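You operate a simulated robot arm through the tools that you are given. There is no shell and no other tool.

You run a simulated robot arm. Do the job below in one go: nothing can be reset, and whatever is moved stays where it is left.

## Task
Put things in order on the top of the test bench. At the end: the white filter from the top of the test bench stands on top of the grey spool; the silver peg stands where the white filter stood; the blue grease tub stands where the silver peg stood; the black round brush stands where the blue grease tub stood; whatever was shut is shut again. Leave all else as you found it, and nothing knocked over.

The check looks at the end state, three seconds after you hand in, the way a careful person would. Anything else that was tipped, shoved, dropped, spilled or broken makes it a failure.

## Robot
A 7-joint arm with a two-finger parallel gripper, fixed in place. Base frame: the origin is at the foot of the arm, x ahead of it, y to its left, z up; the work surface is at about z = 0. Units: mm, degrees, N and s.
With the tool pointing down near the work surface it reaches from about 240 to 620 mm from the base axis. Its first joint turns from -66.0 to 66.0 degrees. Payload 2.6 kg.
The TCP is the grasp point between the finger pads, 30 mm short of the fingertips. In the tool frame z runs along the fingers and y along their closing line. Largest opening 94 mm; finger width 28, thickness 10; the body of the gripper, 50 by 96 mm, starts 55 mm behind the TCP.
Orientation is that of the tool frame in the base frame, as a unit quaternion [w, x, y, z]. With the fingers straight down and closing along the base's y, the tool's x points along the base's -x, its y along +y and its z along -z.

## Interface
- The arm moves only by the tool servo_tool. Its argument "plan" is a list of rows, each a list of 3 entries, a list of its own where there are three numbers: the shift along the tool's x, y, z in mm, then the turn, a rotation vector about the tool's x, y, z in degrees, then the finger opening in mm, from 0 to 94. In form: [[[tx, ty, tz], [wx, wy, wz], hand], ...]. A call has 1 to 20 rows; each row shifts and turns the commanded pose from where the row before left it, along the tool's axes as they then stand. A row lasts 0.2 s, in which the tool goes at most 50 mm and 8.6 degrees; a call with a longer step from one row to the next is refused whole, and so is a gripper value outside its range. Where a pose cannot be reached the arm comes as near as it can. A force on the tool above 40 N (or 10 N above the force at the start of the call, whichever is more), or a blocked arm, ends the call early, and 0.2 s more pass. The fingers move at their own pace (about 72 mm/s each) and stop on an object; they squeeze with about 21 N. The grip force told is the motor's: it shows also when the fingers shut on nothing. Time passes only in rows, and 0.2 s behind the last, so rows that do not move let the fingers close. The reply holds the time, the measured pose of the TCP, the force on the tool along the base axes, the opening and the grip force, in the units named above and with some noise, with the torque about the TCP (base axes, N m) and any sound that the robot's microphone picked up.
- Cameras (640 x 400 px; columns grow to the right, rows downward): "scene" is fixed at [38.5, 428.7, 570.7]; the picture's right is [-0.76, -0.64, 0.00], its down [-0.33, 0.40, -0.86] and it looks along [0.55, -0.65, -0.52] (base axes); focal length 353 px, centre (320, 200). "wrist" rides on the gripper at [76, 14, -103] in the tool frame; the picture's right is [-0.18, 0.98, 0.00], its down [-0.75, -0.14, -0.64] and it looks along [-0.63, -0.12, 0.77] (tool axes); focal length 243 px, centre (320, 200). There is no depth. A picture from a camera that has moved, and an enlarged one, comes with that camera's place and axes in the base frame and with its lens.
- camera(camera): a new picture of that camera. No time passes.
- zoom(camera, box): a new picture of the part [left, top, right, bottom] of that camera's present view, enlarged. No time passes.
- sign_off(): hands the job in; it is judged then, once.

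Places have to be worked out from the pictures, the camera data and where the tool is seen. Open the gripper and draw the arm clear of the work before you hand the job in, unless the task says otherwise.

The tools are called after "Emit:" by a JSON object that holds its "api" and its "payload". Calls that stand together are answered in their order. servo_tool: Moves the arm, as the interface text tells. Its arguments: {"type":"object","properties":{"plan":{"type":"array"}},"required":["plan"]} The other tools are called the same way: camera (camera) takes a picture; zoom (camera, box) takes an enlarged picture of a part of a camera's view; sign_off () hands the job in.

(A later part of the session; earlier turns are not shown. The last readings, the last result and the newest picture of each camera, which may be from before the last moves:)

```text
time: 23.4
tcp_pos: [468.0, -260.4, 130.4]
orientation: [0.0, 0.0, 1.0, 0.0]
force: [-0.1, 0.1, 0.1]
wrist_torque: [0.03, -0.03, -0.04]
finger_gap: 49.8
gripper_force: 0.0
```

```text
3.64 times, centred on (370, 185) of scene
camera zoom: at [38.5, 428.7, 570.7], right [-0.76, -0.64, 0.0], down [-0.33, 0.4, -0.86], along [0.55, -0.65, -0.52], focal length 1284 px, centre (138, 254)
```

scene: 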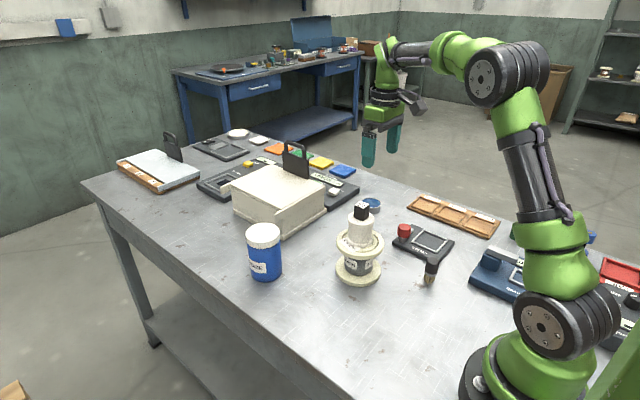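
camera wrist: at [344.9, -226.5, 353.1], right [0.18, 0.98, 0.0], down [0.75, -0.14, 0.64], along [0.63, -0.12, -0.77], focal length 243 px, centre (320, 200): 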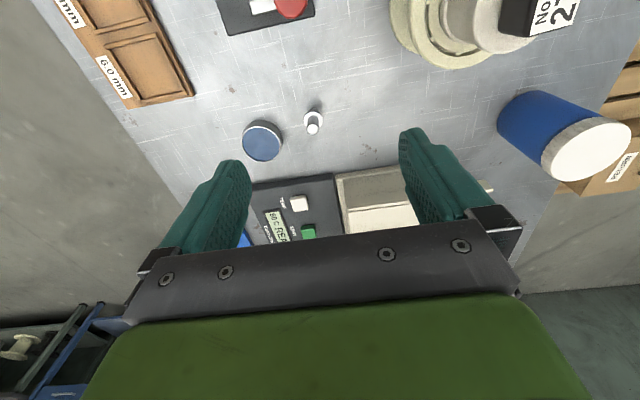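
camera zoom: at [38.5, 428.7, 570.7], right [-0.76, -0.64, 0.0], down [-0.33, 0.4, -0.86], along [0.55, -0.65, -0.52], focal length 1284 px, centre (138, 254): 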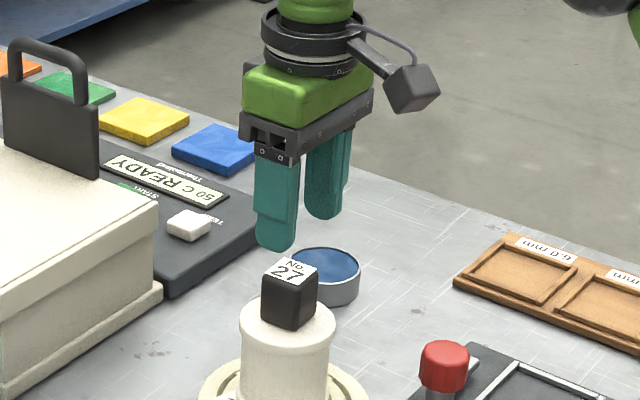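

This closer view confirms the peg at (470.5, -259.2). I descend to z≈66, so the tips are around z=36, just above the flange.

Emit:
{"api": "servo_tool", "payload": {"plan": [[[-1.5, 0.7, 15], [0, 0, 0], 50], [[0, 0, 15], [0, 0, 0], 50], [[0, 0, 15], [0, 0, 0], 50], [[0, 0, 12], [0, 0, 0], 50], [[0, 0, 7], [0, 0, 0], 50], [[0, 0, 0], [0, 0, 0], 50], [[0, 0, 0], [0, 0, 0], 50]]}}

Emit:
{"api": "zoom", "payload": {"camera": "wrist", "box": [220, 60, 440, 240]}}

Emit:
{"api": "zoom", "payload": {"camera": "scene", "box": [330, 160, 410, 230]}}

```text
time: 25.0
tcp_pos: [471.6, -260.5, 65.8]
orientation: [0.001, 0.001, 1.0, 0.001]
force: [0.1, -0.1, 0.3]
wrist_torque: [-0.02, -0.03, 0.02]
finger_gap: 50.1
gripper_force: 0.0
```

```text
2.22 times, centred on (330, 150) of wrist
camera zoom: at [396.1, -245.6, 168.7], right [0.18, 0.98, 0.0], down [0.75, -0.14, 0.64], along [0.63, -0.12, -0.77], focal length 539 px, centre (298, 311)
```

zoom: 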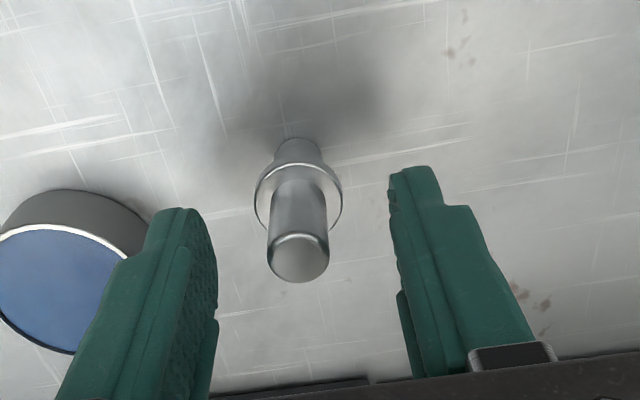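

```text
5.71 times, centred on (370, 195) of scene
camera zoom: at [38.5, 428.7, 570.7], right [-0.76, -0.64, 0.0], down [-0.33, 0.4, -0.86], along [0.55, -0.65, -0.52], focal length 2018 px, centre (34, 229)
```

zoom: 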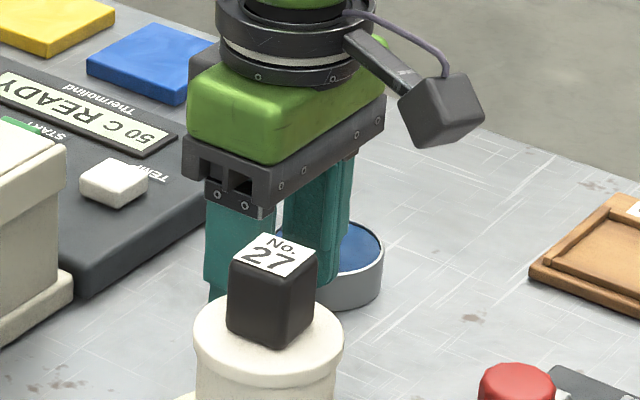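

The peg is centred between the tips, with no contact. I close slowly onto the upper shaft.

Emit:
{"api": "servo_tool", "payload": {"plan": [[[0, 0, 0], [0, 0, 0], 40], [[0, 0, 0], [0, 0, 0], 32], [[0, 0, 0], [0, 0, 0], 26], [[0, 0, 0], [0, 0, 0], 22], [[0, 0, 0], [0, 0, 0], 19], [[0, 0, 0], [0, 0, 0], 16], [[0, 0, 0], [0, 0, 0], 13], [[0, 0, 0], [0, 0, 0], 10], [[0, 0, 0], [0, 0, 0], 6], [[0, 0, 0], [0, 0, 0], 4], [[0, 0, 0], [0, 0, 0], 4]]}}

Emit:
{"api": "zoom", "payload": {"camera": "wrist", "box": [220, 60, 440, 240]}}

```text
time: 27.4
tcp_pos: [472.4, -260.6, 65.1]
orientation: [0.0, 0.0, 1.0, 0.0]
force: [0.7, 0.3, -0.6]
wrist_torque: [-0.02, 0.03, 0.0]
finger_gap: 14.6
gripper_force: 20.9
```

```text
2.22 times, centred on (330, 150) of wrist
camera zoom: at [396.2, -245.6, 168.8], right [0.18, 0.98, 0.0], down [0.75, -0.14, 0.64], along [0.63, -0.12, -0.77], focal length 539 px, centre (298, 311)
```

zoom: 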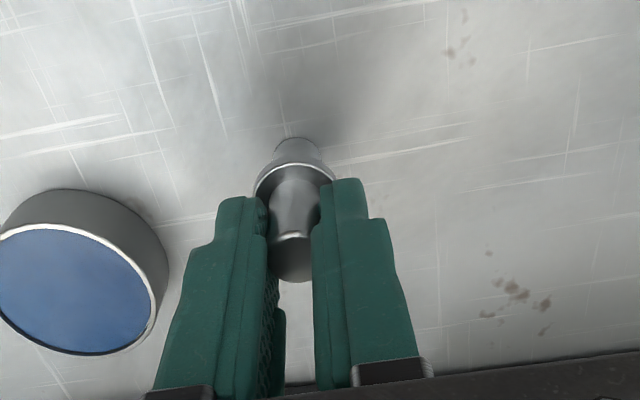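

Gripped at 14.6 mm on the shaft. I lift it straight up to z≈275, high enough to pass over the filter stack.

Emit:
{"api": "servo_tool", "payload": {"plan": [[[0, 0, -2], [0, 0, 0], 4], [[0, 0, -4], [0, 0, 0], 4], [[0, 0, -8], [0, 0, 0], 4], [[0, 0, -12], [0, 0, 0], 4], [[0, 0, -16], [0, 0, 0], 4], [[0, 0, -20], [0, 0, 0], 4], [[0, 0, -20], [0, 0, 0], 4], [[0, 0, -20], [0, 0, 0], 4], [[0, 0, -20], [0, 0, 0], 4], [[0, 0, -20], [0, 0, 0], 4], [[0, 0, -20], [0, 0, 0], 4], [[0, 0, -20], [0, 0, 0], 4], [[0, 0, -16], [0, 0, 0], 4], [[0, 0, -10], [0, 0, 0], 4], [[0, 0, -4], [0, 0, 0], 4], [[0, 0, 0], [0, 0, 0], 4]]}}

Emit:
{"api": "camera", "payload": {"camera": "wrist"}}

Emit:
{"api": "camera", "payload": {"camera": "scene"}}

```text
time: 30.8
tcp_pos: [471.0, -260.1, 277.3]
orientation: [-0.001, 0.0, 1.0, 0.0]
force: [0.3, 1.2, -0.3]
wrist_torque: [-0.02, 0.01, 0.01]
finger_gap: 14.5
gripper_force: 20.9
```

```text
taken
camera wrist: at [395.5, -245.3, 380.8], right [0.18, 0.98, 0.0], down [0.75, -0.14, 0.64], along [0.63, -0.12, -0.77], focal length 243 px, centre (320, 200)
```

wrist: 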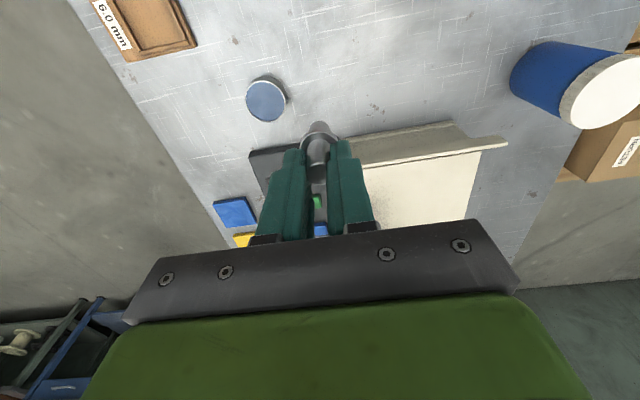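

```text
taken
```

scene: 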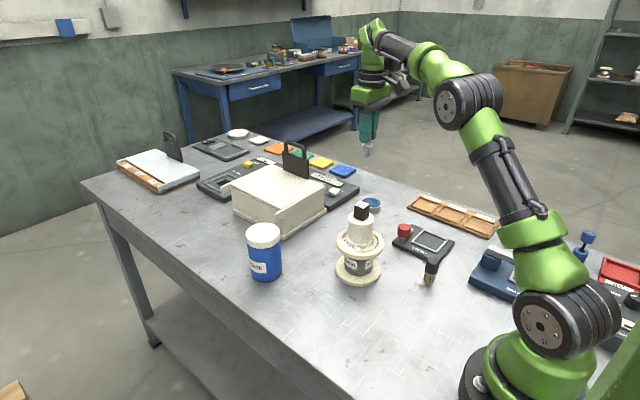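

The peg hangs straight in the grip. I carry it across at height to above the filter's former spot, about (369, 80).

Emit:
{"api": "servo_tool", "payload": {"plan": [[[1.5, 5, 0], [0, 0, 0], 4], [[3, 10, 0], [0, 0, 0], 4], [[4.5, 15, 0], [0, 0, 0], 4], [[6, 20, 0], [0, 0, 0], 4], [[6, 20, 0], [0, 0, 0], 4], [[6, 20, 0], [0, 0, 0], 4], [[6, 20, 0], [0, 0, 0], 4], [[6, 20, 0], [0, 0, 0], 4], [[6, 20, 0], [0, 0, 0], 4], [[6, 20, 0], [0, 0, 0], 4], [[6, 20, 0], [0, 0, 0], 4], [[6, 20, 0], [0, 0, 0], 4], [[6, 20, 0], [0, 0, 0], 4], [[6, 20, 0], [0, 0, 0], 4], [[6, 20, 0], [0, 0, 0], 4], [[6, 20, 0], [0, 0, 0], 4], [[6, 20, 0], [0, 0, 0], 4], [[4.5, 15, 0], [0, 0, 0], 4], [[3, 10, 0], [0, 0, 0], 4], [[1.5, 5, 0], [0, 0, 0], 4]]}}

Emit:
{"api": "camera", "payload": {"camera": "scene"}}

Emit:
{"api": "camera", "payload": {"camera": "wrist"}}

```text
time: 35.0
tcp_pos: [371.0, 80.1, 278.1]
orientation: [0.0, 0.0, 1.0, 0.0]
force: [0.1, -0.7, -0.6]
wrist_torque: [-0.02, 0.03, 0.01]
finger_gap: 14.7
gripper_force: 21.1
```

```text
taken
```

scene: 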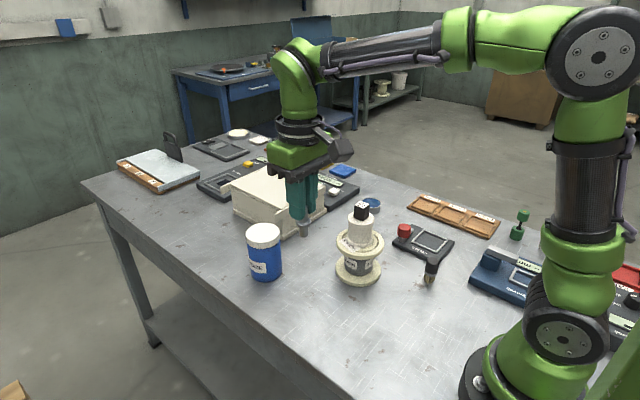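

```text
taken
camera wrist: at [295.4, 95.2, 381.5], right [0.18, 0.98, 0.0], down [0.75, -0.14, 0.64], along [0.63, -0.12, -0.77], focal length 243 px, centre (320, 200)
```

wrist: 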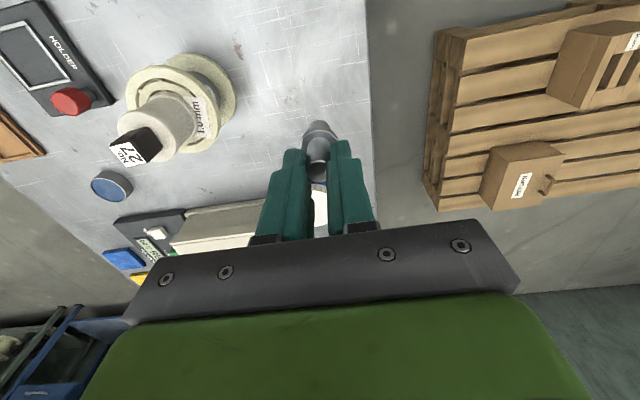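

I'm above the spot. I lower most of the way, leaving about 5 mm under the peg.

Emit:
{"api": "servo_tool", "payload": {"plan": [[[1.2, 0.3, 5], [0, 0, 0], 4], [[0, 0, 12], [0, 0, 0], 4], [[0, 0, 20], [0, 0, 0], 4], [[0, 0, 20], [0, 0, 0], 4], [[0, 0, 20], [0, 0, 0], 4], [[0, 0, 20], [0, 0, 0], 4], [[0, 0, 20], [0, 0, 0], 4], [[0, 0, 20], [0, 0, 0], 4], [[0, 0, 20], [0, 0, 0], 4], [[0, 0, 18], [0, 0, 0], 4], [[0, 0, 14], [0, 0, 0], 4], [[0, 0, 10], [0, 0, 0], 4], [[0, 0, 6], [0, 0, 0], 4], [[0, 0, 2], [0, 0, 0], 4], [[0, 0, 0], [0, 0, 0], 4]]}}

Emit:
{"api": "zoom", "payload": {"camera": "scene", "box": [260, 240, 350, 340]}}

Emit:
{"api": "zoom", "payload": {"camera": "wrist", "box": [220, 60, 440, 240]}}

```text
time: 38.2
tcp_pos: [368.6, 79.0, 72.2]
orientation: [0.001, 0.0, 1.0, 0.0]
force: [-1.9, -0.1, 8.1]
wrist_torque: [-0.16, 0.19, 0.01]
finger_gap: 14.6
gripper_force: 20.9
```

```text
4.00 times, centred on (305, 290) of scene
camera zoom: at [38.4, 428.7, 570.7], right [-0.76, -0.64, 0.0], down [-0.33, 0.4, -0.86], along [0.55, -0.65, -0.52], focal length 1412 px, centre (380, -160)
```

zoom: 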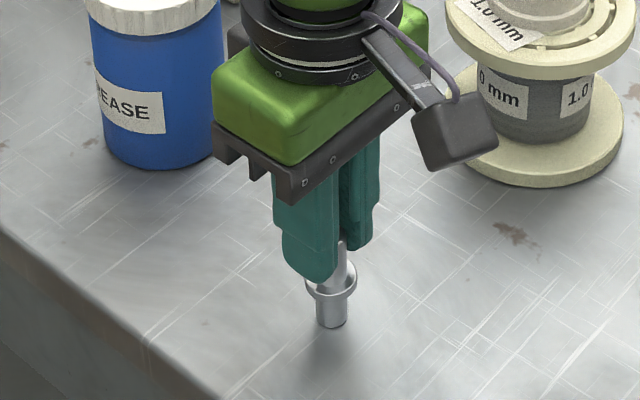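

```text
2.22 times, centred on (330, 150) of wrist
camera zoom: at [292.4, 93.8, 175.1], right [0.18, 0.98, 0.0], down [0.75, -0.14, 0.64], along [0.63, -0.12, -0.77], focal length 539 px, centre (298, 311)
```

zoom: 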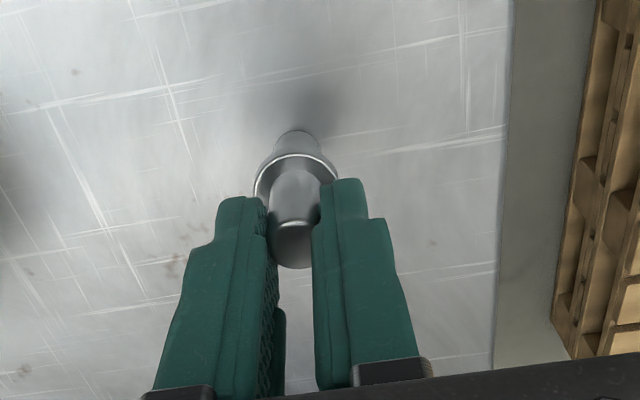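

The force reads 8 N up, so the peg is already touching: it evidently slid about 6 mm down in the grip during the lift. I ease up slightly and check the readings and that the peg is upright.

Emit:
{"api": "servo_tool", "payload": {"plan": [[[0, 0, -1], [0, 0, 0], 4], [[0, 0, 0], [0, 0, 0], 4]]}}

Emit:
{"api": "zoom", "payload": {"camera": "scene", "box": [285, 280, 325, 330]}}

Emit:
{"api": "zoom", "payload": {"camera": "wrist", "box": [280, 90, 360, 190]}}

```text
time: 38.8
tcp_pos: [367.8, 79.5, 73.4]
orientation: [0.001, 0.0, 1.0, 0.0]
force: [0.3, 0.3, -1.0]
wrist_torque: [-0.03, -0.02, -0.01]
finger_gap: 14.5
gripper_force: 20.7
```

```text
8.00 times, centred on (305, 305) of scene
camera zoom: at [38.5, 428.7, 570.7], right [-0.76, -0.64, 0.0], down [-0.33, 0.4, -0.86], along [0.55, -0.65, -0.52], focal length 2825 px, centre (440, -640)
```

zoom: 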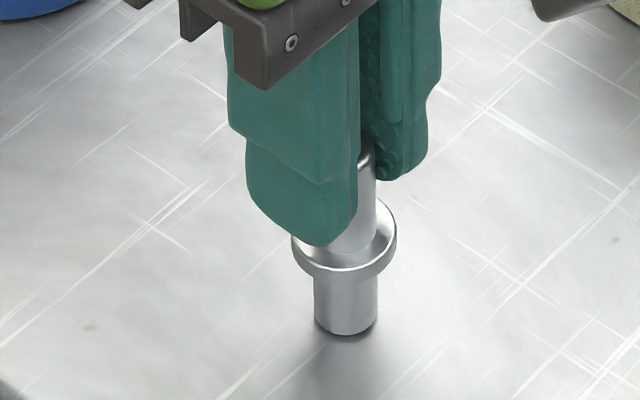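

```text
4.00 times, centred on (320, 140) of wrist
camera zoom: at [291.8, 93.8, 176.0], right [0.18, 0.98, 0.0], down [0.75, -0.14, 0.64], along [0.63, -0.12, -0.77], focal length 970 px, centre (320, 440)
```

zoom: 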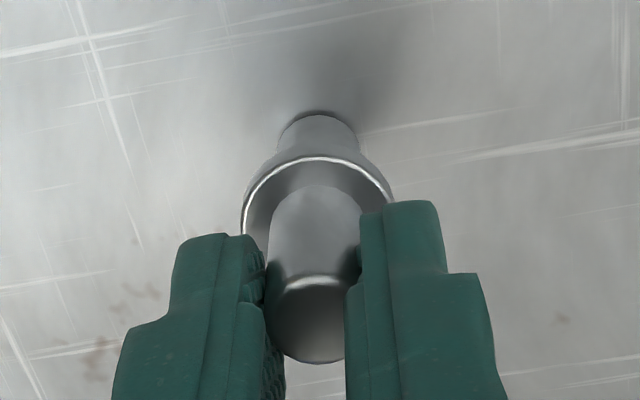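

Force is back to zero and the peg hangs upright just at the surface. Compared with the filter's footprint in the scene picture it sits about 2 mm short in x and y, so I lift 2 mm, nudge it and set it down.

Emit:
{"api": "servo_tool", "payload": {"plan": [[[0, 0, -2], [0, 0, 0], 4], [[-1, 0.8, 0], [0, 0, 0], 4], [[-1, 0.8, 0], [0, 0, 0], 4], [[0, 0, 0], [0, 0, 0], 4], [[0, 0, 1], [0, 0, 0], 4], [[0, 0, 1], [0, 0, 0], 4], [[0, 0, 0], [0, 0, 0], 4]]}}

Emit:
{"api": "zoom", "payload": {"camera": "scene", "box": [285, 280, 325, 330]}}

```text
time: 40.4
tcp_pos: [370.3, 81.2, 71.3]
orientation: [0.0, 0.0, 1.0, 0.0]
force: [-1.8, 0.9, 6.7]
wrist_torque: [0.12, 0.14, 0.02]
finger_gap: 14.5
gripper_force: 20.8
```

```text
8.00 times, centred on (305, 305) of scene
camera zoom: at [38.4, 428.7, 570.7], right [-0.76, -0.64, 0.0], down [-0.33, 0.4, -0.86], along [0.55, -0.65, -0.52], focal length 2825 px, centre (440, -640)
```

zoom: 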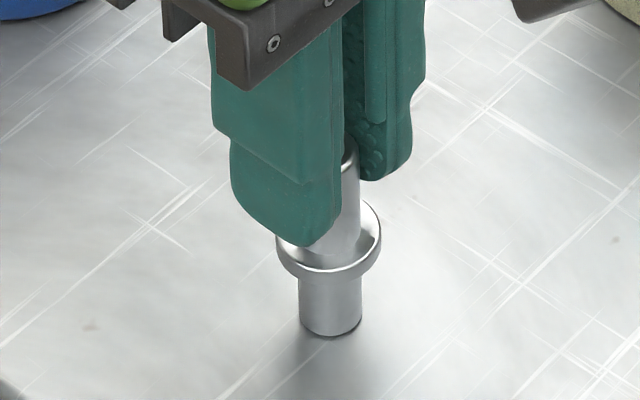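

The peg base now lies exactly at the filter's former footprint centre and is touching lightly. I ease off and open slowly.

Emit:
{"api": "servo_tool", "payload": {"plan": [[[0, 0, -0.7], [0, 0, 0], 4], [[0, 0, 0], [0, 0, 0], 12], [[0, 0, 0], [0, 0, 0], 15], [[0, 0, 0], [0, 0, 0], 18], [[0, 0, 0], [0, 0, 0], 23], [[0, 0, 0], [0, 0, 0], 30], [[0, 0, 0], [0, 0, 0], 40], [[0, 0, 0], [0, 0, 0], 50], [[0, 0, 0], [0, 0, 0], 60], [[0, 0, 0], [0, 0, 0], 60]]}}

Emit:
{"api": "zoom", "payload": {"camera": "scene", "box": [260, 240, 350, 340]}}

Emit:
{"api": "zoom", "payload": {"camera": "wrist", "box": [220, 60, 440, 240]}}

```text
time: 42.6
tcp_pos: [369.5, 81.9, 72.2]
orientation: [0.0, 0.0, 1.0, 0.001]
force: [0.7, -0.3, 0.2]
wrist_torque: [0.0, 0.0, 0.02]
finger_gap: 60.1
gripper_force: 0.0
```

```text
4.00 times, centred on (305, 290) of scene
camera zoom: at [38.5, 428.7, 570.7], right [-0.76, -0.64, 0.0], down [-0.33, 0.4, -0.86], along [0.55, -0.65, -0.52], focal length 1412 px, centre (380, -160)
```

zoom: 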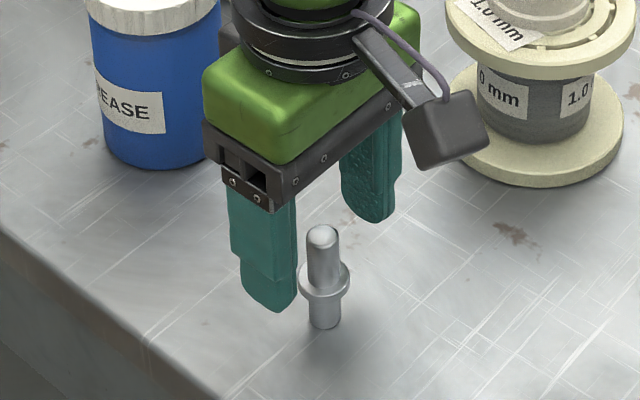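

```text
2.22 times, centred on (330, 150) of wrist
camera zoom: at [294.9, 96.7, 176.3], right [0.18, 0.98, 0.0], down [0.75, -0.14, 0.64], along [0.63, -0.12, -0.77], focal length 539 px, centre (298, 311)
```

zoom: 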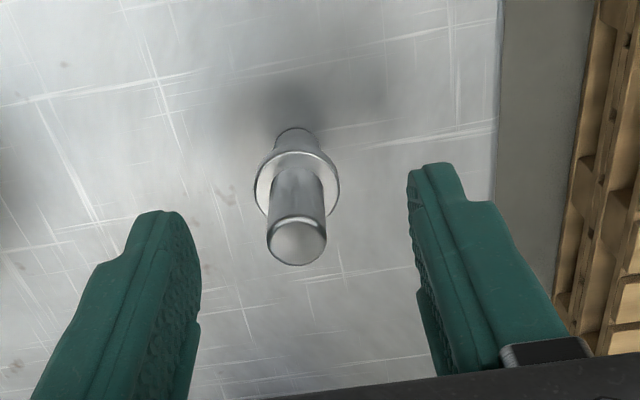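

The silver peg stands upright at the filter's former place. I rise and then move to a viewpoint near the grease tub.

Emit:
{"api": "servo_tool", "payload": {"plan": [[[0, 0, -8], [0, 0, 0], 60], [[0, 0, -20], [0, 0, 0], 94], [[0, 0, -30], [0, 0, 0], 94], [[0, 0, -30], [0, 0, 0], 94], [[0, 0, -30], [0, 0, 0], 94], [[0, 0, -30], [0, 0, 0], 94], [[-18, -10, -8], [0, 0, 0], 94], [[-18, -10, 0], [0, 0, 0], 94], [[-18, -10, 0], [0, 0, 0], 94], [[-18, -10, 0], [0, 0, 0], 94], [[0, 0, 0], [0, 0, 0], 94], [[0, 0, 0], [0, 0, 0], 94]]}}

Emit:
{"api": "camera", "payload": {"camera": "wrist"}}

Emit:
{"api": "camera", "payload": {"camera": "scene"}}

```text
time: 45.2
tcp_pos: [442.3, 40.8, 230.1]
orientation: [0.0, 0.0, 1.0, 0.001]
force: [1.6, -0.5, -0.2]
wrist_torque: [-0.01, -0.01, 0.02]
finger_gap: 94.1
gripper_force: 0.0
```

```text
taken
camera wrist: at [367.1, 56.1, 333.7], right [0.18, 0.98, 0.0], down [0.75, -0.14, 0.64], along [0.63, -0.12, -0.77], focal length 243 px, centre (320, 200)
```

wrist: 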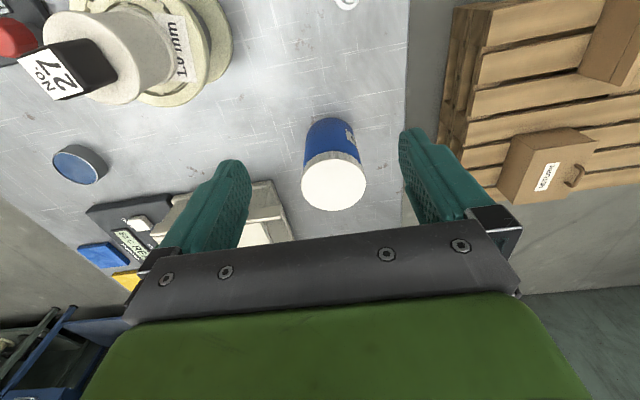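

```text
taken
```

scene: 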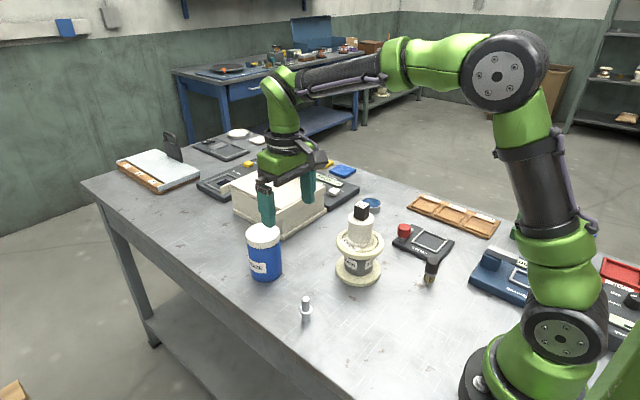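

The tub is fully visible from here, so I zoom in to measure it.

Emit:
{"api": "zoom", "payload": {"camera": "wrist", "box": [285, 105, 385, 215]}}

Emit:
{"api": "zoom", "payload": {"camera": "scene", "box": [235, 220, 325, 330]}}

```text
3.64 times, centred on (335, 160) of wrist
camera zoom: at [367.1, 56.1, 333.7], right [0.18, 0.98, 0.0], down [0.75, -0.14, 0.64], along [0.63, -0.12, -0.77], focal length 882 px, centre (266, 346)
```

zoom: 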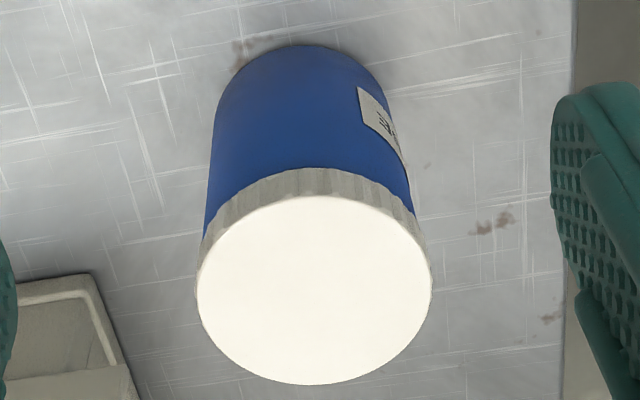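

```text
3.64 times, centred on (280, 275) of scene
camera zoom: at [38.5, 428.7, 570.7], right [-0.76, -0.64, 0.0], down [-0.33, 0.4, -0.86], along [0.55, -0.65, -0.52], focal length 1284 px, centre (466, -73)
```

zoom: 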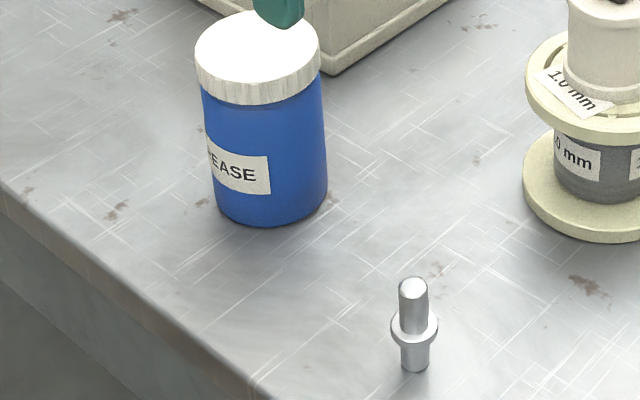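

The tub is at about (531, 41), lid 74 mm wide, height about 111. I move above it and check the finger clearance.

Emit:
{"api": "servo_tool", "payload": {"plan": [[[-18, 0, 8], [0, 0, 0], 94], [[-18, 0, 8], [0, 0, 0], 94], [[-18, 0, 8], [0, 0, 0], 94], [[-18, 0, 8], [0, 0, 0], 94], [[-17, 0, 8], [0, 0, 0], 94], [[0, 0, 0], [0, 0, 0], 94], [[0, 0, 0], [0, 0, 0], 94]]}}

Emit:
{"api": "camera", "payload": {"camera": "wrist"}}

Emit:
{"api": "zoom", "payload": {"camera": "scene", "box": [200, 160, 330, 290]}}

```text
time: 46.8
tcp_pos: [530.9, 40.0, 190.5]
orientation: [0.0, 0.0, 1.0, 0.0]
force: [-0.3, 0.0, 0.9]
wrist_torque: [0.0, 0.02, 0.02]
finger_gap: 93.9
gripper_force: 0.0
```

```text
taken
camera wrist: at [456.1, 55.3, 294.0], right [0.18, 0.98, 0.0], down [0.75, -0.14, 0.64], along [0.63, -0.12, -0.77], focal length 243 px, centre (320, 200)
```

wrist: 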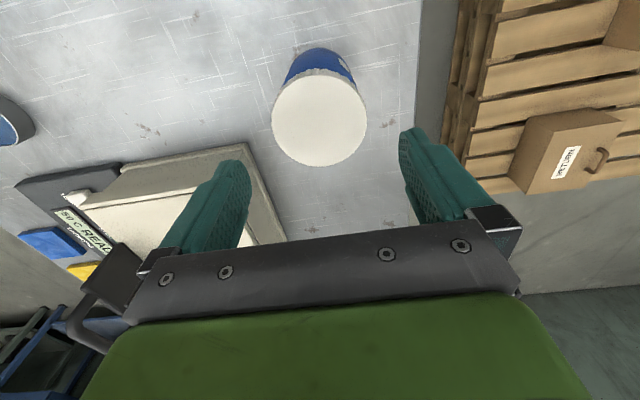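

```text
3.08 times, centred on (265, 225) of scene
camera zoom: at [38.5, 428.7, 570.7], right [-0.76, -0.64, 0.0], down [-0.33, 0.4, -0.86], along [0.55, -0.65, -0.52], focal length 1087 px, centre (489, 123)
```

zoom: 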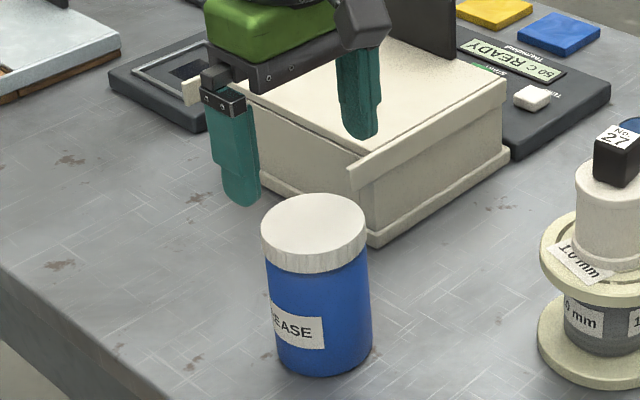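

The tub is centred between the fingers with about 10 mm to spare each side. I descend slowly to z≈80 (palm above the lid).

Emit:
{"api": "servo_tool", "payload": {"plan": [[[0, 0.8, 15], [0, 0, 0], 94], [[0, 0, 18], [0, 0, 0], 94], [[0, 0, 18], [0, 0, 0], 94], [[0, 0, 18], [0, 0, 0], 94], [[0, 0, 15], [0, 0, 0], 94], [[0, 0, 14], [0, 0, 0], 94], [[0, 0, 10], [0, 0, 0], 94], [[0, 0, 0], [0, 0, 0], 94], [[0, 0, 0], [0, 0, 0], 94]]}}

Emit:
{"api": "zoom", "payload": {"camera": "wrist", "box": [220, 60, 440, 240]}}

Emit:
{"api": "zoom", "payload": {"camera": "scene", "box": [210, 190, 320, 290]}}

```text
time: 48.8
tcp_pos: [530.4, 41.7, 81.3]
orientation: [0.0, 0.0, 1.0, 0.0]
force: [0.0, -0.3, 0.1]
wrist_torque: [0.01, 0.0, 0.0]
finger_gap: 94.5
gripper_force: 0.1
```

```text
2.22 times, centred on (330, 150) of wrist
camera zoom: at [455.3, 57.0, 184.4], right [0.18, 0.98, 0.0], down [0.75, -0.14, 0.64], along [0.63, -0.12, -0.77], focal length 539 px, centre (298, 311)
```

zoom: 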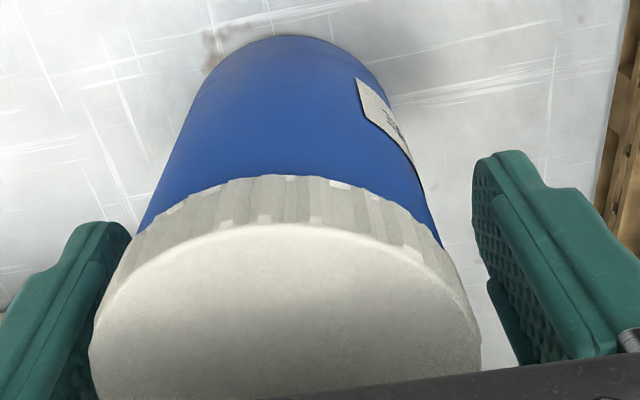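

```text
4.00 times, centred on (265, 240) of scene
camera zoom: at [38.5, 428.7, 570.7], right [-0.76, -0.64, 0.0], down [-0.33, 0.4, -0.86], along [0.55, -0.65, -0.52], focal length 1412 px, centre (540, 40)
```

zoom: 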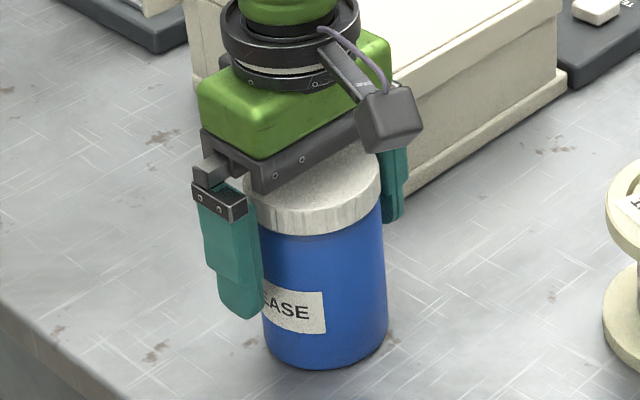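

Fingers are clear on both sides. I close slowly on the tub.

Emit:
{"api": "servo_tool", "payload": {"plan": [[[0, 0, 0], [0, 0, 0], 88], [[0, 0, 0], [0, 0, 0], 84], [[0, 0, 0], [0, 0, 0], 80], [[0, 0, 0], [0, 0, 0], 77], [[0, 0, 0], [0, 0, 0], 74], [[0, 0, 0], [0, 0, 0], 71], [[0, 0, 0], [0, 0, 0], 68], [[0, 0, 0], [0, 0, 0], 64], [[0, 0, 0], [0, 0, 0], 58], [[0, 0, 0], [0, 0, 0], 50], [[0, 0, 0], [0, 0, 0], 50]]}}

Emit:
{"api": "zoom", "payload": {"camera": "wrist", "box": [220, 60, 440, 240]}}

Emit:
{"api": "zoom", "payload": {"camera": "scene", "box": [210, 190, 320, 290]}}

```text
time: 51.2
tcp_pos: [531.2, 41.5, 80.6]
orientation: [0.0, 0.0, 1.0, 0.0]
force: [1.1, -3.7, 2.2]
wrist_torque: [-0.02, 0.02, 0.06]
finger_gap: 72.2
gripper_force: 21.2
```

```text
2.22 times, centred on (330, 150) of wrist
camera zoom: at [455.3, 56.9, 184.6], right [0.18, 0.98, 0.0], down [0.75, -0.14, 0.64], along [0.63, -0.12, -0.77], focal length 539 px, centre (298, 311)
```

zoom: 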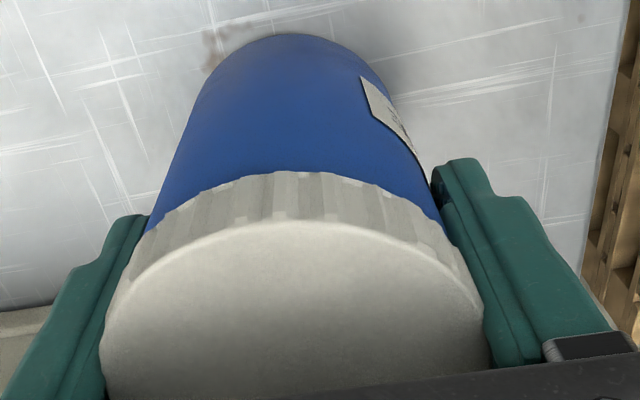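

```text
4.00 times, centred on (265, 240) of scene
camera zoom: at [38.5, 428.7, 570.7], right [-0.76, -0.64, 0.0], down [-0.33, 0.4, -0.86], along [0.55, -0.65, -0.52], focal length 1412 px, centre (540, 40)
```

zoom: 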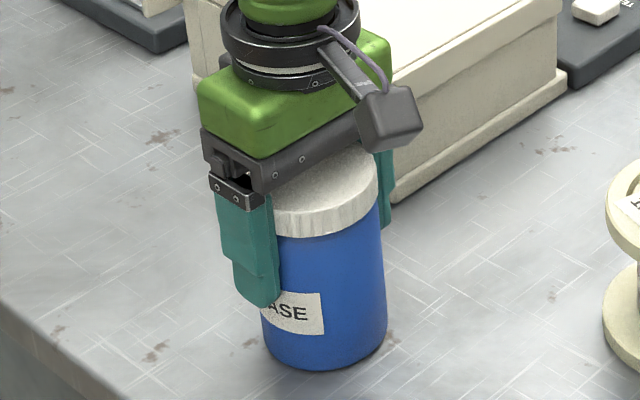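

Gripped at 72 mm. I make a small 5 mm test lift to confirm the whole tub comes up rather than just the lid.

Emit:
{"api": "servo_tool", "payload": {"plan": [[[0, 0, -1], [0, 0, 0], 50], [[0, 0, -2], [0, 0, 0], 50], [[0, 0, -2], [0, 0, 0], 50], [[0, 0, 0], [0, 0, 0], 50], [[0, 0, 0], [0, 0, 0], 50]]}}

Emit:
{"api": "zoom", "payload": {"camera": "wrist", "box": [220, 60, 440, 240]}}

Emit:
{"api": "zoom", "payload": {"camera": "scene", "box": [210, 190, 320, 290]}}

```text
time: 52.4
tcp_pos: [531.1, 43.4, 86.1]
orientation: [0.0, 0.0, 1.0, 0.0]
force: [-0.1, -0.1, -5.1]
wrist_torque: [0.0, 0.01, 0.0]
finger_gap: 72.2
gripper_force: 20.8
```

```text
2.22 times, centred on (330, 150) of wrist
camera zoom: at [455.7, 57.2, 188.9], right [0.18, 0.98, 0.0], down [0.75, -0.14, 0.64], along [0.63, -0.12, -0.77], focal length 539 px, centre (298, 311)
```

zoom: 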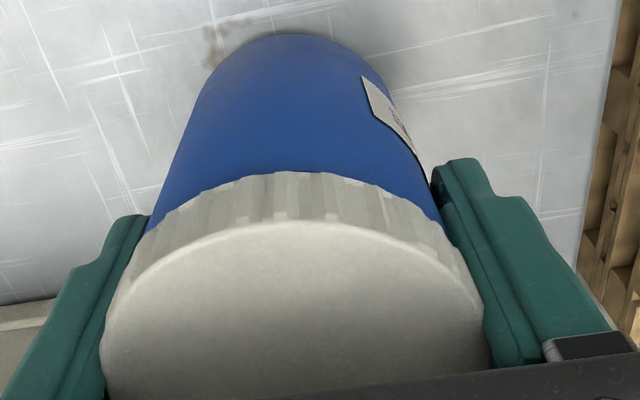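

```text
4.00 times, centred on (265, 240) of scene
camera zoom: at [38.5, 428.8, 570.7], right [-0.76, -0.64, 0.0], down [-0.33, 0.4, -0.86], along [0.55, -0.65, -0.52], focal length 1412 px, centre (540, 40)
```

zoom: 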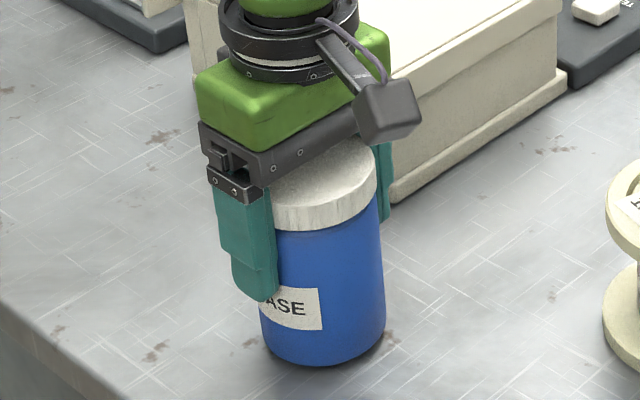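

The whole tub lifts (about 5 N) with its lid on. I continue the lift to z≈146.

Emit:
{"api": "servo_tool", "payload": {"plan": [[[0, 0, -2], [0, 0, 0], 50], [[0, 0, -4], [0, 0, 0], 50], [[0, 0, -6], [0, 0, 0], 50], [[0, 0, -8], [0, 0, 0], 50], [[0, 0, -8], [0, 0, 0], 50], [[0, 0, -8], [0, 0, 0], 50], [[0, 0, -8], [0, 0, 0], 50], [[0, 0, -8], [0, 0, 0], 50], [[0, 0, -5], [0, 0, 0], 50], [[0, 0, -3], [0, 0, 0], 50], [[0, 0, 0], [0, 0, 0], 50]]}}

Emit:
{"api": "camera", "payload": {"camera": "wrist"}}

Emit:
{"api": "camera", "payload": {"camera": "scene"}}

```text
time: 54.8
tcp_pos: [530.1, 40.9, 145.8]
orientation: [0.0, 0.0, 1.0, 0.0]
force: [-0.3, 0.0, -4.1]
wrist_torque: [-0.01, -0.01, -0.03]
finger_gap: 72.3
gripper_force: 21.1
```

```text
taken
camera wrist: at [455.4, 56.9, 249.1], right [0.18, 0.98, 0.0], down [0.75, -0.14, 0.64], along [0.63, -0.12, -0.77], focal length 243 px, centre (320, 200)
```

wrist: 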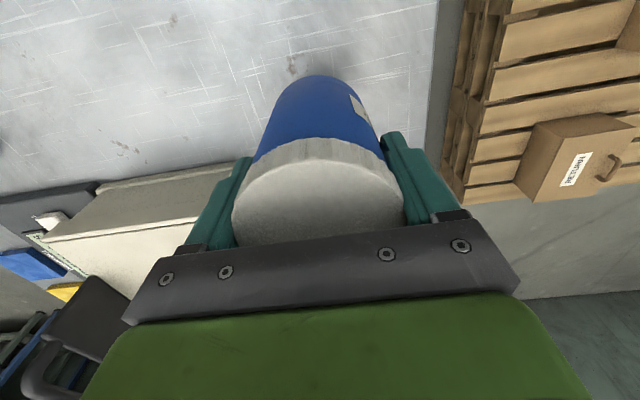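

```text
taken
```

scene: 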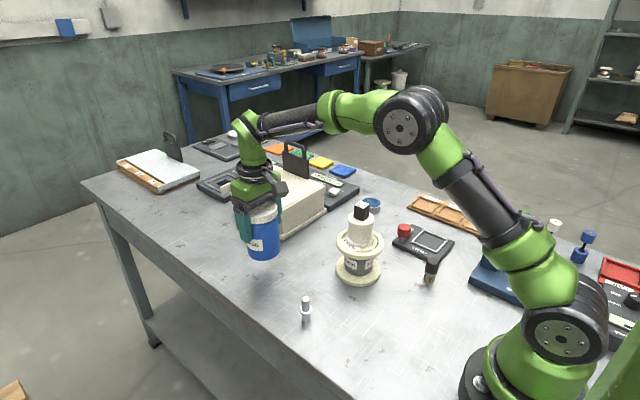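

Everything is steady. I carry the tub along a straight line between the box and the spool toward the peg's former spot.

Emit:
{"api": "servo_tool", "payload": {"plan": [[[0.8, -4, 0], [0, 0, 0], 50], [[1.6, -8, 0], [0, 0, 0], 50], [[2.4, -12, 0], [0, 0, 0], 50], [[3.2, -16, 0], [0, 0, 0], 50], [[3.2, -16, 0], [0, 0, 0], 50], [[3.2, -16, 0], [0, 0, 0], 50], [[3.2, -16, 0], [0, 0, 0], 50], [[3.2, -16, 0], [0, 0, 0], 50], [[3.2, -16, 0], [0, 0, 0], 50], [[3.2, -16, 0], [0, 0, 0], 50], [[3.2, -16, 0], [0, 0, 0], 50], [[3.2, -16, 0], [0, 0, 0], 50], [[3.2, -16, 0], [0, 0, 0], 50], [[3.2, -16, 0], [0, 0, 0], 50], [[3.2, -16, 0], [0, 0, 0], 50], [[3.2, -16, 0], [0, 0, 0], 50], [[3.2, -16, 0], [0, 0, 0], 50], [[2.4, -12, 0], [0, 0, 0], 50], [[1.6, -8, 0], [0, 0, 0], 50], [[0.8, -4, 0], [0, 0, 0], 50]]}}

Emit:
{"api": "camera", "payload": {"camera": "wrist"}}

Emit:
{"api": "camera", "payload": {"camera": "scene"}}

```text
time: 59.0
tcp_pos: [476.4, -229.8, 147.6]
orientation: [0.0, 0.0, 1.0, -0.001]
force: [0.2, 0.5, -4.3]
wrist_torque: [0.03, 0.03, -0.02]
finger_gap: 71.9
gripper_force: 21.3
```

```text
taken
camera wrist: at [401.3, -215.2, 249.1], right [0.18, 0.98, 0.0], down [0.75, -0.14, 0.64], along [0.63, -0.12, -0.77], focal length 243 px, centre (320, 200)
```

wrist: 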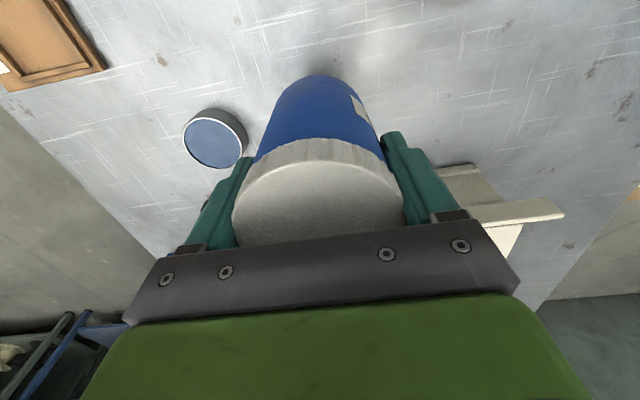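

```text
taken
```

scene: 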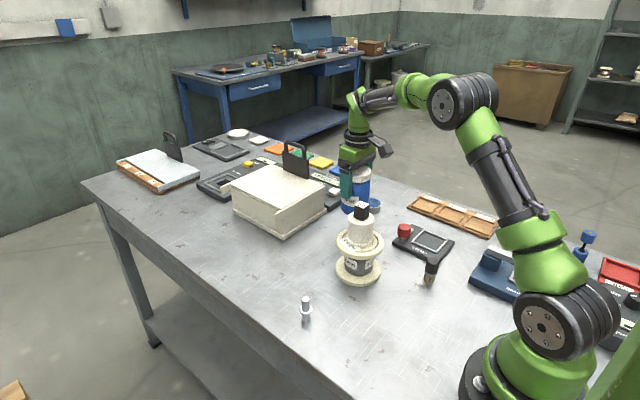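

The tub hangs steady. I finish the shift to (471.3, -260.3) and lower to about 9 mm above the surface.

Emit:
{"api": "servo_tool", "payload": {"plan": [[[0.6, -3, 0], [0, 0, 0], 50], [[1.2, -7, 0], [0, 0, 0], 50], [[1.6, -10, 0], [0, 0, 0], 50], [[1.2, -7, 0], [0, 0, 0], 50], [[0.6, -3, 0], [0, 0, 0], 50], [[0, 0, 0], [0, 0, 0], 50], [[0, 0, 4], [0, 0, 0], 50], [[0, 0, 8], [0, 0, 0], 50], [[0, 0, 10], [0, 0, 0], 50], [[0, 0, 10], [0, 0, 0], 50], [[0, 0, 10], [0, 0, 0], 50], [[0, 0, 8], [0, 0, 0], 50], [[0, 0, 5], [0, 0, 0], 50], [[0, 0, 2], [0, 0, 0], 50], [[0, 0, 0], [0, 0, 0], 50]]}}

Emit:
{"api": "camera", "payload": {"camera": "wrist"}}

Emit:
{"api": "zoom", "payload": {"camera": "scene", "box": [310, 130, 420, 250]}}

```text
time: 62.2
tcp_pos: [471.5, -260.9, 88.8]
orientation: [-0.001, 0.001, 1.0, 0.0]
force: [-0.3, 0.5, -4.5]
wrist_torque: [0.01, 0.0, 0.03]
finger_gap: 71.7
gripper_force: 21.2
```

```text
taken
camera wrist: at [396.1, -246.1, 191.8], right [0.18, 0.98, 0.0], down [0.75, -0.14, 0.64], along [0.63, -0.12, -0.77], focal length 243 px, centre (320, 200)
```

wrist: 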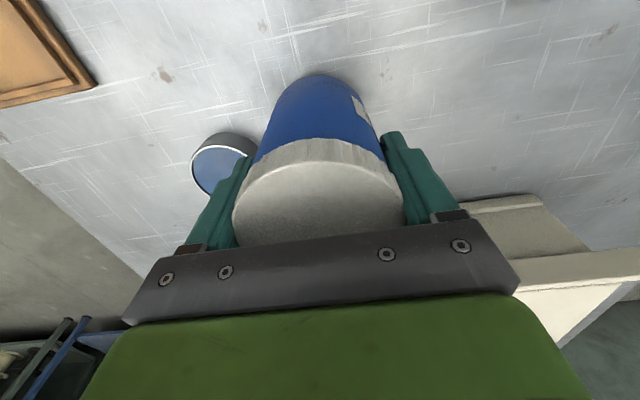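

```text
3.33 times, centred on (365, 190) of scene
camera zoom: at [38.5, 428.7, 570.7], right [-0.76, -0.64, 0.0], down [-0.33, 0.4, -0.86], along [0.55, -0.65, -0.52], focal length 1177 px, centre (170, 233)
```

zoom: 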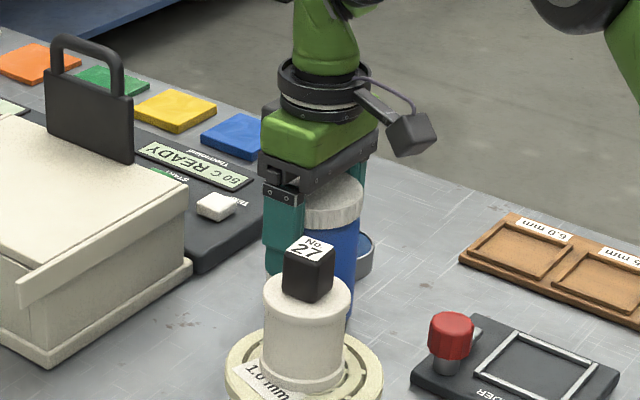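

The tub is clear of the dish, and contact is expected near TCP z≈81. I lower 6 mm, then in 1 mm steps.

Emit:
{"api": "servo_tool", "payload": {"plan": [[[0, 0, 2], [0, 0, 0], 50], [[0, 0, 2], [0, 0, 0], 50], [[0, 0, 1], [0, 0, 0], 50], [[0, 0, 1], [0, 0, 0], 50], [[0, 0, 1], [0, 0, 0], 50]]}}

```text
time: 63.4
tcp_pos: [471.8, -259.2, 81.4]
orientation: [0.0, 0.001, 1.0, 0.0]
force: [-1.0, -0.2, -4.6]
wrist_torque: [0.04, -0.01, 0.01]
finger_gap: 71.8
gripper_force: 20.9
```

No contact yet (force still -4.6 N). I lower a further 1.5 mm.

Emit:
{"api": "servo_tool", "payload": {"plan": [[[0, 0, 0.8], [0, 0, 0], 50], [[0, 0, 0.7], [0, 0, 0], 50]]}}

```text
time: 64.0
tcp_pos: [472.2, -259.6, 81.8]
orientation: [0.001, 0.0, 1.0, 0.0]
force: [-1.7, -0.2, 1.1]
wrist_torque: [0.07, 0.01, -0.01]
finger_gap: 71.7
gripper_force: 20.9
```

The tub now rests on the bench (force up by about 6 N). I open slowly.

Emit:
{"api": "servo_tool", "payload": {"plan": [[[0, 0, 0], [0, 0, 0], 66], [[0, 0, 0], [0, 0, 0], 71], [[0, 0, 0], [0, 0, 0], 74], [[0, 0, 0], [0, 0, 0], 78], [[0, 0, 0], [0, 0, 0], 84], [[0, 0, 0], [0, 0, 0], 90], [[0, 0, 0], [0, 0, 0], 94], [[0, 0, 0], [0, 0, 0], 94]]}}

Emit:
{"api": "camera", "payload": {"camera": "wrist"}}

```text
time: 65.8
tcp_pos: [472.0, -260.6, 81.2]
orientation: [0.0, 0.0, 1.0, 0.001]
force: [0.5, -0.5, -0.3]
wrist_torque: [0.0, 0.01, -0.02]
finger_gap: 94.0
gripper_force: 0.0
```

```text
taken
camera wrist: at [396.7, -245.1, 184.6], right [0.18, 0.98, 0.0], down [0.75, -0.14, 0.64], along [0.63, -0.12, -0.77], focal length 243 px, centre (320, 200)
```

wrist: 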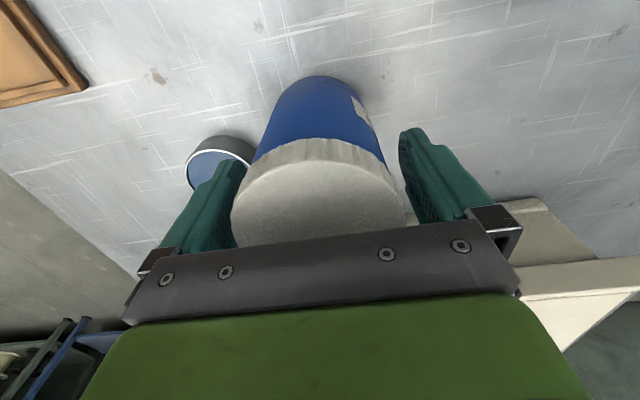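

The tub stands free with near-zero force. I rise straight up slowly to clear it.

Emit:
{"api": "servo_tool", "payload": {"plan": [[[0, 0, -4], [0, 0, 0], 94], [[0, 0, -8], [0, 0, 0], 94], [[0, 0, -12], [0, 0, 0], 94], [[0, 0, -15], [0, 0, 0], 94], [[0, 0, -20], [0, 0, 0], 94], [[0, 0, -25], [0, 0, 0], 94], [[0, 0, -30], [0, 0, 0], 94], [[0, 0, -30], [0, 0, 0], 94], [[0, 0, -30], [0, 0, 0], 94], [[0, 0, -26], [0, 0, 0], 94], [[0, 0, 0], [0, 0, 0], 94]]}}

Emit:
{"api": "camera", "payload": {"camera": "wrist"}}

Emit:
{"api": "camera", "payload": {"camera": "scene"}}

```text
time: 68.2
tcp_pos: [473.0, -259.5, 282.6]
orientation: [0.0, 0.0, 1.0, -0.001]
force: [0.9, 0.2, -0.3]
wrist_torque: [0.01, -0.01, 0.02]
finger_gap: 93.9
gripper_force: 0.1
```

```text
taken
camera wrist: at [397.1, -245.6, 386.0], right [0.18, 0.98, 0.0], down [0.75, -0.14, 0.64], along [0.63, -0.12, -0.77], focal length 243 px, centre (320, 200)
```

wrist: 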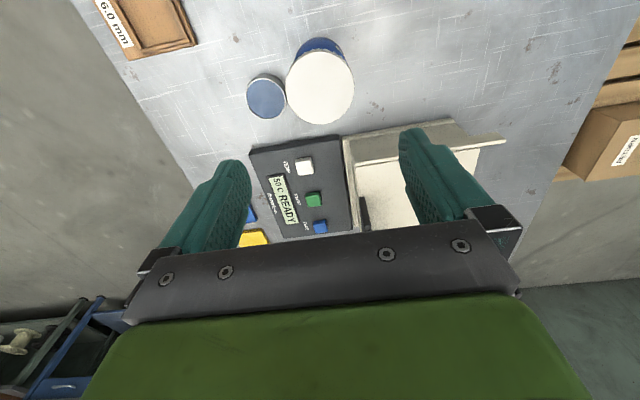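

```text
taken
```

scene: 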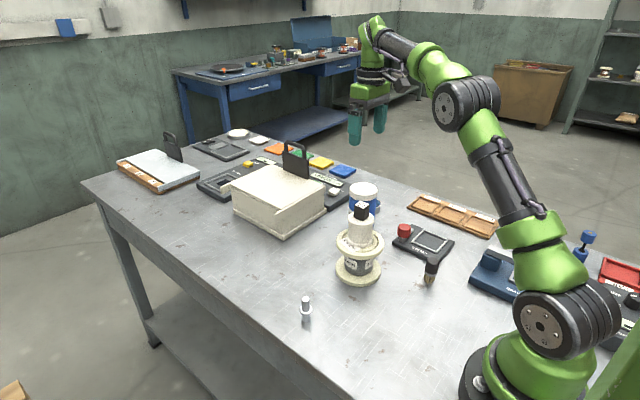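

The tub stands where the peg stood, clear of the dish. Next is the brush, estimated near (229, -178); I move to a viewpoint that shows it.

Emit:
{"api": "servo_tool", "payload": {"plan": [[[15, 6, -3], [0, 0, 0], 94], [[30, 11, -3], [0, 0, 0], 94], [[33, 12, -3], [0, 0, 0], 94], [[33, 12, -3], [0, 0, 0], 94], [[33, 12, -3], [0, 0, 0], 94], [[30, 11, -3], [0, 0, 0], 94], [[20, 7, 0], [0, 0, 0], 94], [[6, 4, 0], [0, 0, 0], 94], [[0, 0, 0], [0, 0, 0], 94]]}}

Emit:
{"api": "camera", "payload": {"camera": "wrist"}}

Emit:
{"api": "camera", "payload": {"camera": "scene"}}

```text
time: 70.2
tcp_pos: [271.9, -183.2, 299.8]
orientation: [0.0, 0.0, 1.0, -0.001]
force: [0.1, -0.1, 0.1]
wrist_torque: [-0.02, 0.02, 0.01]
finger_gap: 94.2
gripper_force: 0.1
```

```text
taken
camera wrist: at [196.5, -169.4, 403.2], right [0.18, 0.98, 0.0], down [0.75, -0.14, 0.64], along [0.63, -0.12, -0.77], focal length 243 px, centre (320, 200)
```

wrist: 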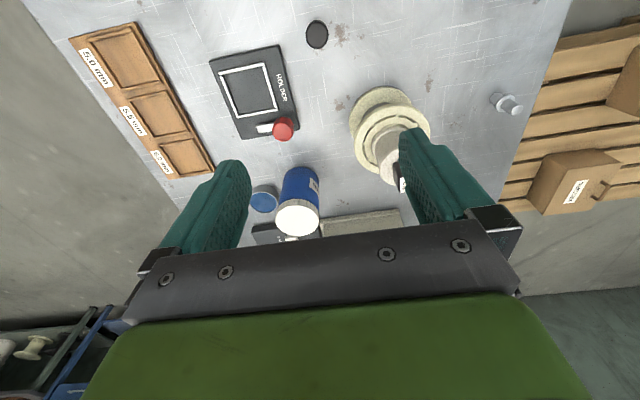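

```text
taken
```

scene: 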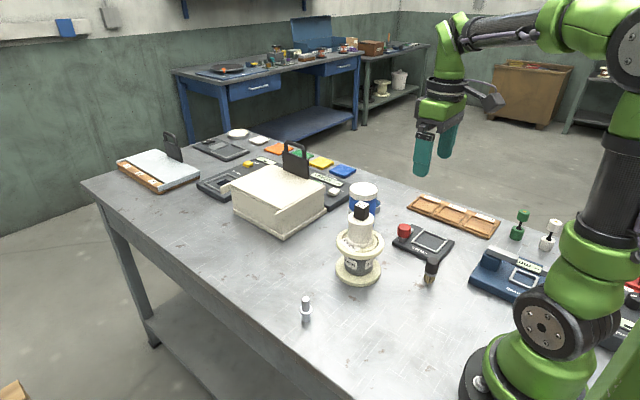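

The brush shows at the top of the wrist view. I zoom to measure it, and check the tub against the dish as well.

Emit:
{"api": "zoom", "payload": {"camera": "wrist", "box": [270, 0, 370, 80]}}

Emit:
{"api": "zoom", "payload": {"camera": "wrist", "box": [230, 140, 350, 250]}}

Emit:
{"api": "zoom", "payload": {"camera": "scene", "box": [330, 170, 460, 290]}}

```text
5.00 times, centred on (320, 40) of wrist
camera zoom: at [196.5, -169.4, 403.2], right [0.18, 0.98, 0.0], down [0.75, -0.14, 0.64], along [0.63, -0.12, -0.77], focal length 1213 px, centre (320, 1000)
```

zoom: 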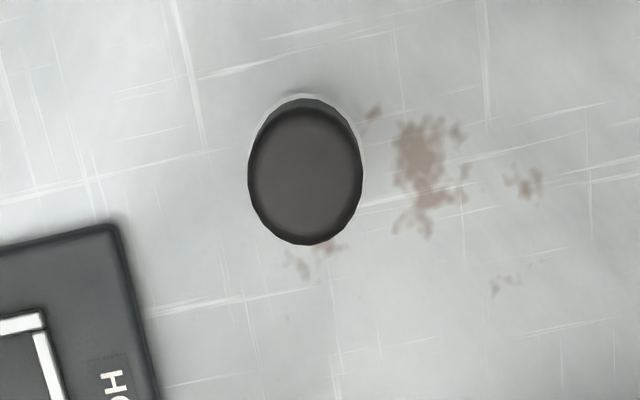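

```text
3.64 times, centred on (290, 195) of wrist
camera zoom: at [196.5, -169.4, 403.2], right [0.18, 0.98, 0.0], down [0.75, -0.14, 0.64], along [0.63, -0.12, -0.77], focal length 882 px, centre (429, 218)
```

zoom: 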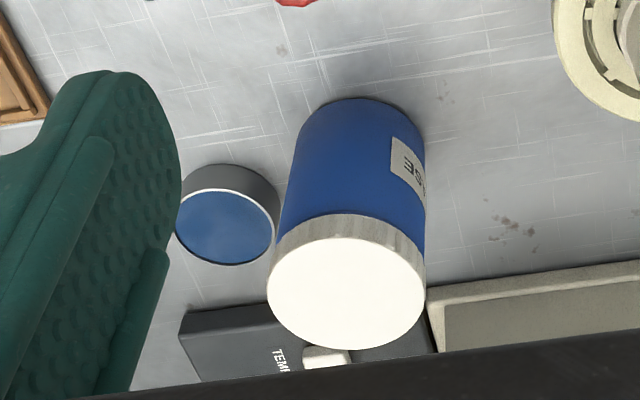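

```text
3.33 times, centred on (395, 230) of scene
camera zoom: at [38.5, 428.8, 570.7], right [-0.76, -0.64, 0.0], down [-0.33, 0.4, -0.86], along [0.55, -0.65, -0.52], focal length 1177 px, centre (70, 100)
```

zoom: 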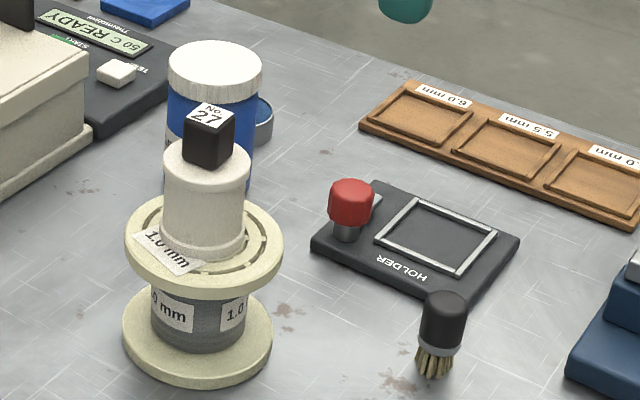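

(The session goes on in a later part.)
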